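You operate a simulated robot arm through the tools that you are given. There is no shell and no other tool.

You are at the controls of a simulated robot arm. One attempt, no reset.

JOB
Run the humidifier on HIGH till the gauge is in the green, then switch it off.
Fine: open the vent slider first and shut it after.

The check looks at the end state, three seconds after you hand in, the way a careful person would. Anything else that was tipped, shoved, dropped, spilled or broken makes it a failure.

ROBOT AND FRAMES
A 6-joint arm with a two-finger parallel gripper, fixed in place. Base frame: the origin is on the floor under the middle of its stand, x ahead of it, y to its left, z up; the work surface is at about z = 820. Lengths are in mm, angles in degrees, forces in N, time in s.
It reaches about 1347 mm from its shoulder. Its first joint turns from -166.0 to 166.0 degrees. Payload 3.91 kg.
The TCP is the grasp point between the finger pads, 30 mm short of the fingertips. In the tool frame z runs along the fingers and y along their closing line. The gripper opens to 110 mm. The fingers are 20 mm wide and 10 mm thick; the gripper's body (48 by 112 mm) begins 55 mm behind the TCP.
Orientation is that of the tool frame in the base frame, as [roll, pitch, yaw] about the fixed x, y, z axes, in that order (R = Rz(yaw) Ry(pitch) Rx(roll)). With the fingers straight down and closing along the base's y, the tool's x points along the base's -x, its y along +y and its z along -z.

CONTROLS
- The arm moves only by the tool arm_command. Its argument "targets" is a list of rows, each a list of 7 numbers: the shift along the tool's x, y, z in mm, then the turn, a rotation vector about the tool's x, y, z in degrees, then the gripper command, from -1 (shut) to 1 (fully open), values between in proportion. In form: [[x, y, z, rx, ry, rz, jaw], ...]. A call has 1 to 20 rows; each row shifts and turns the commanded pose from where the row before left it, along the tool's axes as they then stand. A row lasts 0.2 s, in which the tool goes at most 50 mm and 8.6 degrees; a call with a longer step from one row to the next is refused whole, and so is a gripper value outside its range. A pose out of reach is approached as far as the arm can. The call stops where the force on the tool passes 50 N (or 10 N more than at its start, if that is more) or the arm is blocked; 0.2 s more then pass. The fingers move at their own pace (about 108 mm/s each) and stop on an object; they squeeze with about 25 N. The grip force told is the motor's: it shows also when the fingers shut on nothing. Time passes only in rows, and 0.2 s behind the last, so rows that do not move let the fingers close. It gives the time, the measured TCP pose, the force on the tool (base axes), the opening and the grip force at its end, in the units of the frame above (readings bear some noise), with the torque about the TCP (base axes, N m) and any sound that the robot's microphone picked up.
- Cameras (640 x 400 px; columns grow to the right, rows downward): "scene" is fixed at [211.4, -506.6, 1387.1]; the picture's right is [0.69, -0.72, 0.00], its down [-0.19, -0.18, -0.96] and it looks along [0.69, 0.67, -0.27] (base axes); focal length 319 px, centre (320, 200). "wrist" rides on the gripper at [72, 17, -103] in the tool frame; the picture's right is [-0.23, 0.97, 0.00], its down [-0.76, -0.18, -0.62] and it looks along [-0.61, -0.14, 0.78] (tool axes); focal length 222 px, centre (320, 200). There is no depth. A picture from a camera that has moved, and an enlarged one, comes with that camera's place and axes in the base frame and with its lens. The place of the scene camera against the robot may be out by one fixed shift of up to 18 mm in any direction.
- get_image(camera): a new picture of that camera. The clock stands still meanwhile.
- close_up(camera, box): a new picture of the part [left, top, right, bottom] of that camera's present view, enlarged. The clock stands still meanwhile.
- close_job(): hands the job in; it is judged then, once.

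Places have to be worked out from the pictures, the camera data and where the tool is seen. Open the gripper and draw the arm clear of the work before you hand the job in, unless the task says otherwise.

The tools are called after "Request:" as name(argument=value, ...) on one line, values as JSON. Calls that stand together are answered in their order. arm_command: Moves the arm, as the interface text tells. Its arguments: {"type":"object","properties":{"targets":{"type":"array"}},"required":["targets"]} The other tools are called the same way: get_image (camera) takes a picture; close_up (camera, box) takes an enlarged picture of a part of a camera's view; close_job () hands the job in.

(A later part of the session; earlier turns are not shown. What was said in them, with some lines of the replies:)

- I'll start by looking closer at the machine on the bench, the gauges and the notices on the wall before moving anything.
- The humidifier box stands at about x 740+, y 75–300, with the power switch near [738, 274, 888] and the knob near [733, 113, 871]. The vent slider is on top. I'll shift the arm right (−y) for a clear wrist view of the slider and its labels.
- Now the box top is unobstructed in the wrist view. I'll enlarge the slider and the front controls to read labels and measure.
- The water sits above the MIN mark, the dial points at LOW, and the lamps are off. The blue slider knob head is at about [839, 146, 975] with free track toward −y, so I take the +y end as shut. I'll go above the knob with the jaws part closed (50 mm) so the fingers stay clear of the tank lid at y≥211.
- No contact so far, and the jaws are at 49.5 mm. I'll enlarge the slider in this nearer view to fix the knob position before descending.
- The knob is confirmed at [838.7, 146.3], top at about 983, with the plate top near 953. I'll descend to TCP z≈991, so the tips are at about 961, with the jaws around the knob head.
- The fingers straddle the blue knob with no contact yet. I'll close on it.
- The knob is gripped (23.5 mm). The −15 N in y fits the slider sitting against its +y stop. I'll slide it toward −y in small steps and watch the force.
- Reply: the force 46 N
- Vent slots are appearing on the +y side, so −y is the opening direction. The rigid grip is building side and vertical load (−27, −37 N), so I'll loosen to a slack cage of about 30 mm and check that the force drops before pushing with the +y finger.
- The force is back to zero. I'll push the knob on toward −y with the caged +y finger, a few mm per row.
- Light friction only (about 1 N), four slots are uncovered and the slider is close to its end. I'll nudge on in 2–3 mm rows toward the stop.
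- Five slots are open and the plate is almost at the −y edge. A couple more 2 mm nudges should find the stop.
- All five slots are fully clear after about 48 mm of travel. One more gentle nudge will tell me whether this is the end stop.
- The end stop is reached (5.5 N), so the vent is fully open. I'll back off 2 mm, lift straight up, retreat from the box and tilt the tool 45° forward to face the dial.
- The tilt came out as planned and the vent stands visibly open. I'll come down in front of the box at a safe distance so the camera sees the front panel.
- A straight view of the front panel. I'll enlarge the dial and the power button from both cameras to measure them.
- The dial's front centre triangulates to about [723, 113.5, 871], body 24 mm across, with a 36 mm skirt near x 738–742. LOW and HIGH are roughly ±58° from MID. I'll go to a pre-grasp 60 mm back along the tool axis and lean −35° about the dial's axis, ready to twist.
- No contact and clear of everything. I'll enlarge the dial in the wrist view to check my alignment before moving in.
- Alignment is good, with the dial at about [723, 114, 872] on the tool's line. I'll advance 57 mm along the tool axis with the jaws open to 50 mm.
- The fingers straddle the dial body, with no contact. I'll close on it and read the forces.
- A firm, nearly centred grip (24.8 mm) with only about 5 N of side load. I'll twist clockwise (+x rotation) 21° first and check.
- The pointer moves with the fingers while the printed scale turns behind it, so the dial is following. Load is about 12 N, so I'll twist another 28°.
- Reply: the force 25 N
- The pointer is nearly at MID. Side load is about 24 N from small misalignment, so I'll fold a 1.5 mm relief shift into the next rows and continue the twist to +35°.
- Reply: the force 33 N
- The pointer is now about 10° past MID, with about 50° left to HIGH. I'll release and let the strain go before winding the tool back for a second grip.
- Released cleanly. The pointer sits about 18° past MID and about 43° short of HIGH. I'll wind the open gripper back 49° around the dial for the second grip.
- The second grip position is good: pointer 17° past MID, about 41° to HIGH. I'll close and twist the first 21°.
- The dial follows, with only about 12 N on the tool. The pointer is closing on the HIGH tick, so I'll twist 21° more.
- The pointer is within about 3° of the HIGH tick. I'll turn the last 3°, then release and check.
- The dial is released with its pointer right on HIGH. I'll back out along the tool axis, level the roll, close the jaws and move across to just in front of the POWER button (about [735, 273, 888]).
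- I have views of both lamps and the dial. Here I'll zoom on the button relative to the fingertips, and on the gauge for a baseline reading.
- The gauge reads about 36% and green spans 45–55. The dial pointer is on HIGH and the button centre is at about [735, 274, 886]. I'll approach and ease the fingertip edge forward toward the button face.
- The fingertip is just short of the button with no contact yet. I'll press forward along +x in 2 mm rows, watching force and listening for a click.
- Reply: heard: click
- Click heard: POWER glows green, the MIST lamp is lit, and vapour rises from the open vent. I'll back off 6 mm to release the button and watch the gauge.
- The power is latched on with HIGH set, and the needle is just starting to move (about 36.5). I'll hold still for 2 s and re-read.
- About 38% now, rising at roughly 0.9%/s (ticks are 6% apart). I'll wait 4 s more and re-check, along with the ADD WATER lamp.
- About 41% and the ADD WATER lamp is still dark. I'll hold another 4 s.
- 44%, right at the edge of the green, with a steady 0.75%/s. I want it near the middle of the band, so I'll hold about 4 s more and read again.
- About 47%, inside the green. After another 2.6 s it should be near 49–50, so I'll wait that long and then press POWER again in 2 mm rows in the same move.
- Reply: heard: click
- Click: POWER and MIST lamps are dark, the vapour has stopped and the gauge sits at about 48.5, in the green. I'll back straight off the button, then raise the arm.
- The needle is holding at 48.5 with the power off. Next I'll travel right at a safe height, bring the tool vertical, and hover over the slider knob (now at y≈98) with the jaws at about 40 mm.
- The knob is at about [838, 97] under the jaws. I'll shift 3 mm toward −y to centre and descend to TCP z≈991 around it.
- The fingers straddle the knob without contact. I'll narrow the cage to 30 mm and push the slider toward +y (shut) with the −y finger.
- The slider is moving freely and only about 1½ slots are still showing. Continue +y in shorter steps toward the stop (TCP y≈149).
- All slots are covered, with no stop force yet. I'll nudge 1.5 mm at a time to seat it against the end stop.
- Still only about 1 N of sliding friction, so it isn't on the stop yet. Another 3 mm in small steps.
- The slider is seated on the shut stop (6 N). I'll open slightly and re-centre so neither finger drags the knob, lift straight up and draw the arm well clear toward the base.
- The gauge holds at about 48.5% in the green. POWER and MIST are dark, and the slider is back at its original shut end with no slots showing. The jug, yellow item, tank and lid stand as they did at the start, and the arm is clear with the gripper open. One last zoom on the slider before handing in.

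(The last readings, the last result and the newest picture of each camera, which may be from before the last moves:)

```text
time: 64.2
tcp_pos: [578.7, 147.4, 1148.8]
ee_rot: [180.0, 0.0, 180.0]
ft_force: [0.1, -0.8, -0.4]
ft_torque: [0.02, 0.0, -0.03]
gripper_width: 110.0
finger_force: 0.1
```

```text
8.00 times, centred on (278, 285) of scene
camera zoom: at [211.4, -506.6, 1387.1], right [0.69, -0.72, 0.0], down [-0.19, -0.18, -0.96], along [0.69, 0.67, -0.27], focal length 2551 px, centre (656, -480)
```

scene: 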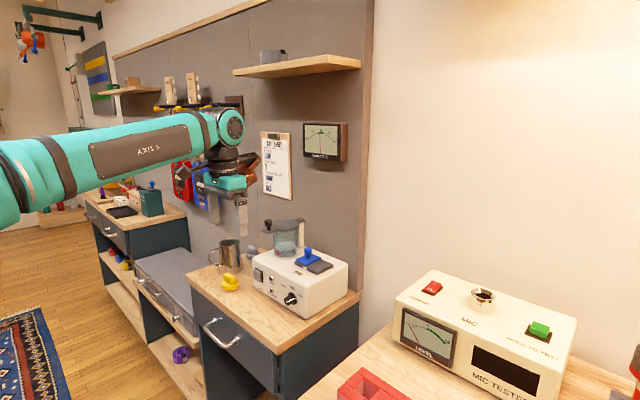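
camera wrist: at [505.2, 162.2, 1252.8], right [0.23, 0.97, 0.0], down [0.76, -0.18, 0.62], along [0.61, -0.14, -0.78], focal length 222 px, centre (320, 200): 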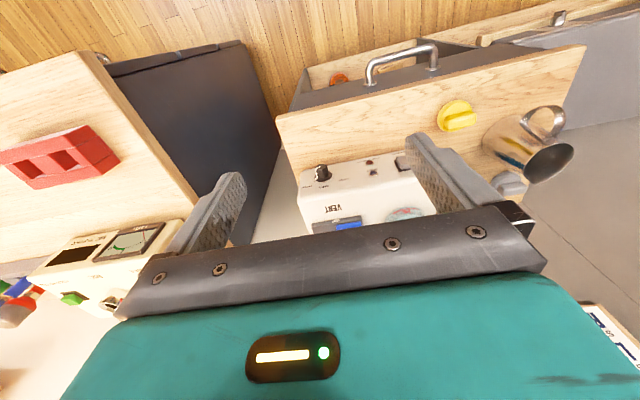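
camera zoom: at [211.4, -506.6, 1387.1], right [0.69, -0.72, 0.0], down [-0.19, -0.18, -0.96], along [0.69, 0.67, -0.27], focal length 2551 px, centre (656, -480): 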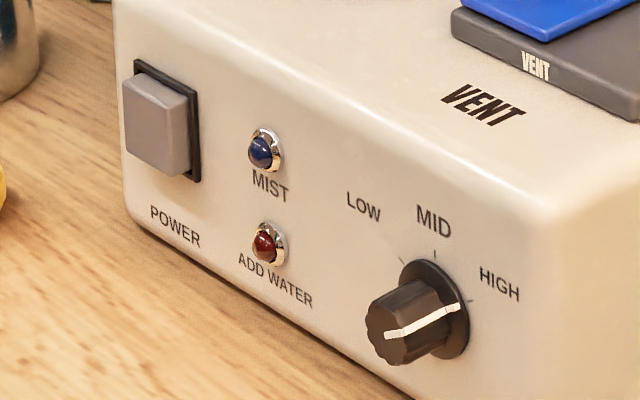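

The slider matches its original shut position exactly, the box hasn't shifted, the dial is on HIGH, and the power is off. Handing in.

Request:
close_job()

```text
The job is handed in.
```

The humidifier ran on HIGH until the gauge was in the green, and it is now switched off. I handed the job in but haven't seen the check's result.

- **Vent:** I slid it fully open before switching on. Afterwards I pushed it back against its shut stop, and no slots are showing.
- **Gauge:** it rose from about 36% to about 48.5%, inside the green band of roughly 45–55%. It held there for the 14 seconds I watched after switching off.
- **Power:** the POWER and MIST lamps are both dark. The ADD WATER lamp never came on.
- **Dial:** it was on LOW at the start and I left it on HIGH.

The last pictures show the box, jug and tank where they started. The gripper is open and the arm is clear of the bench.
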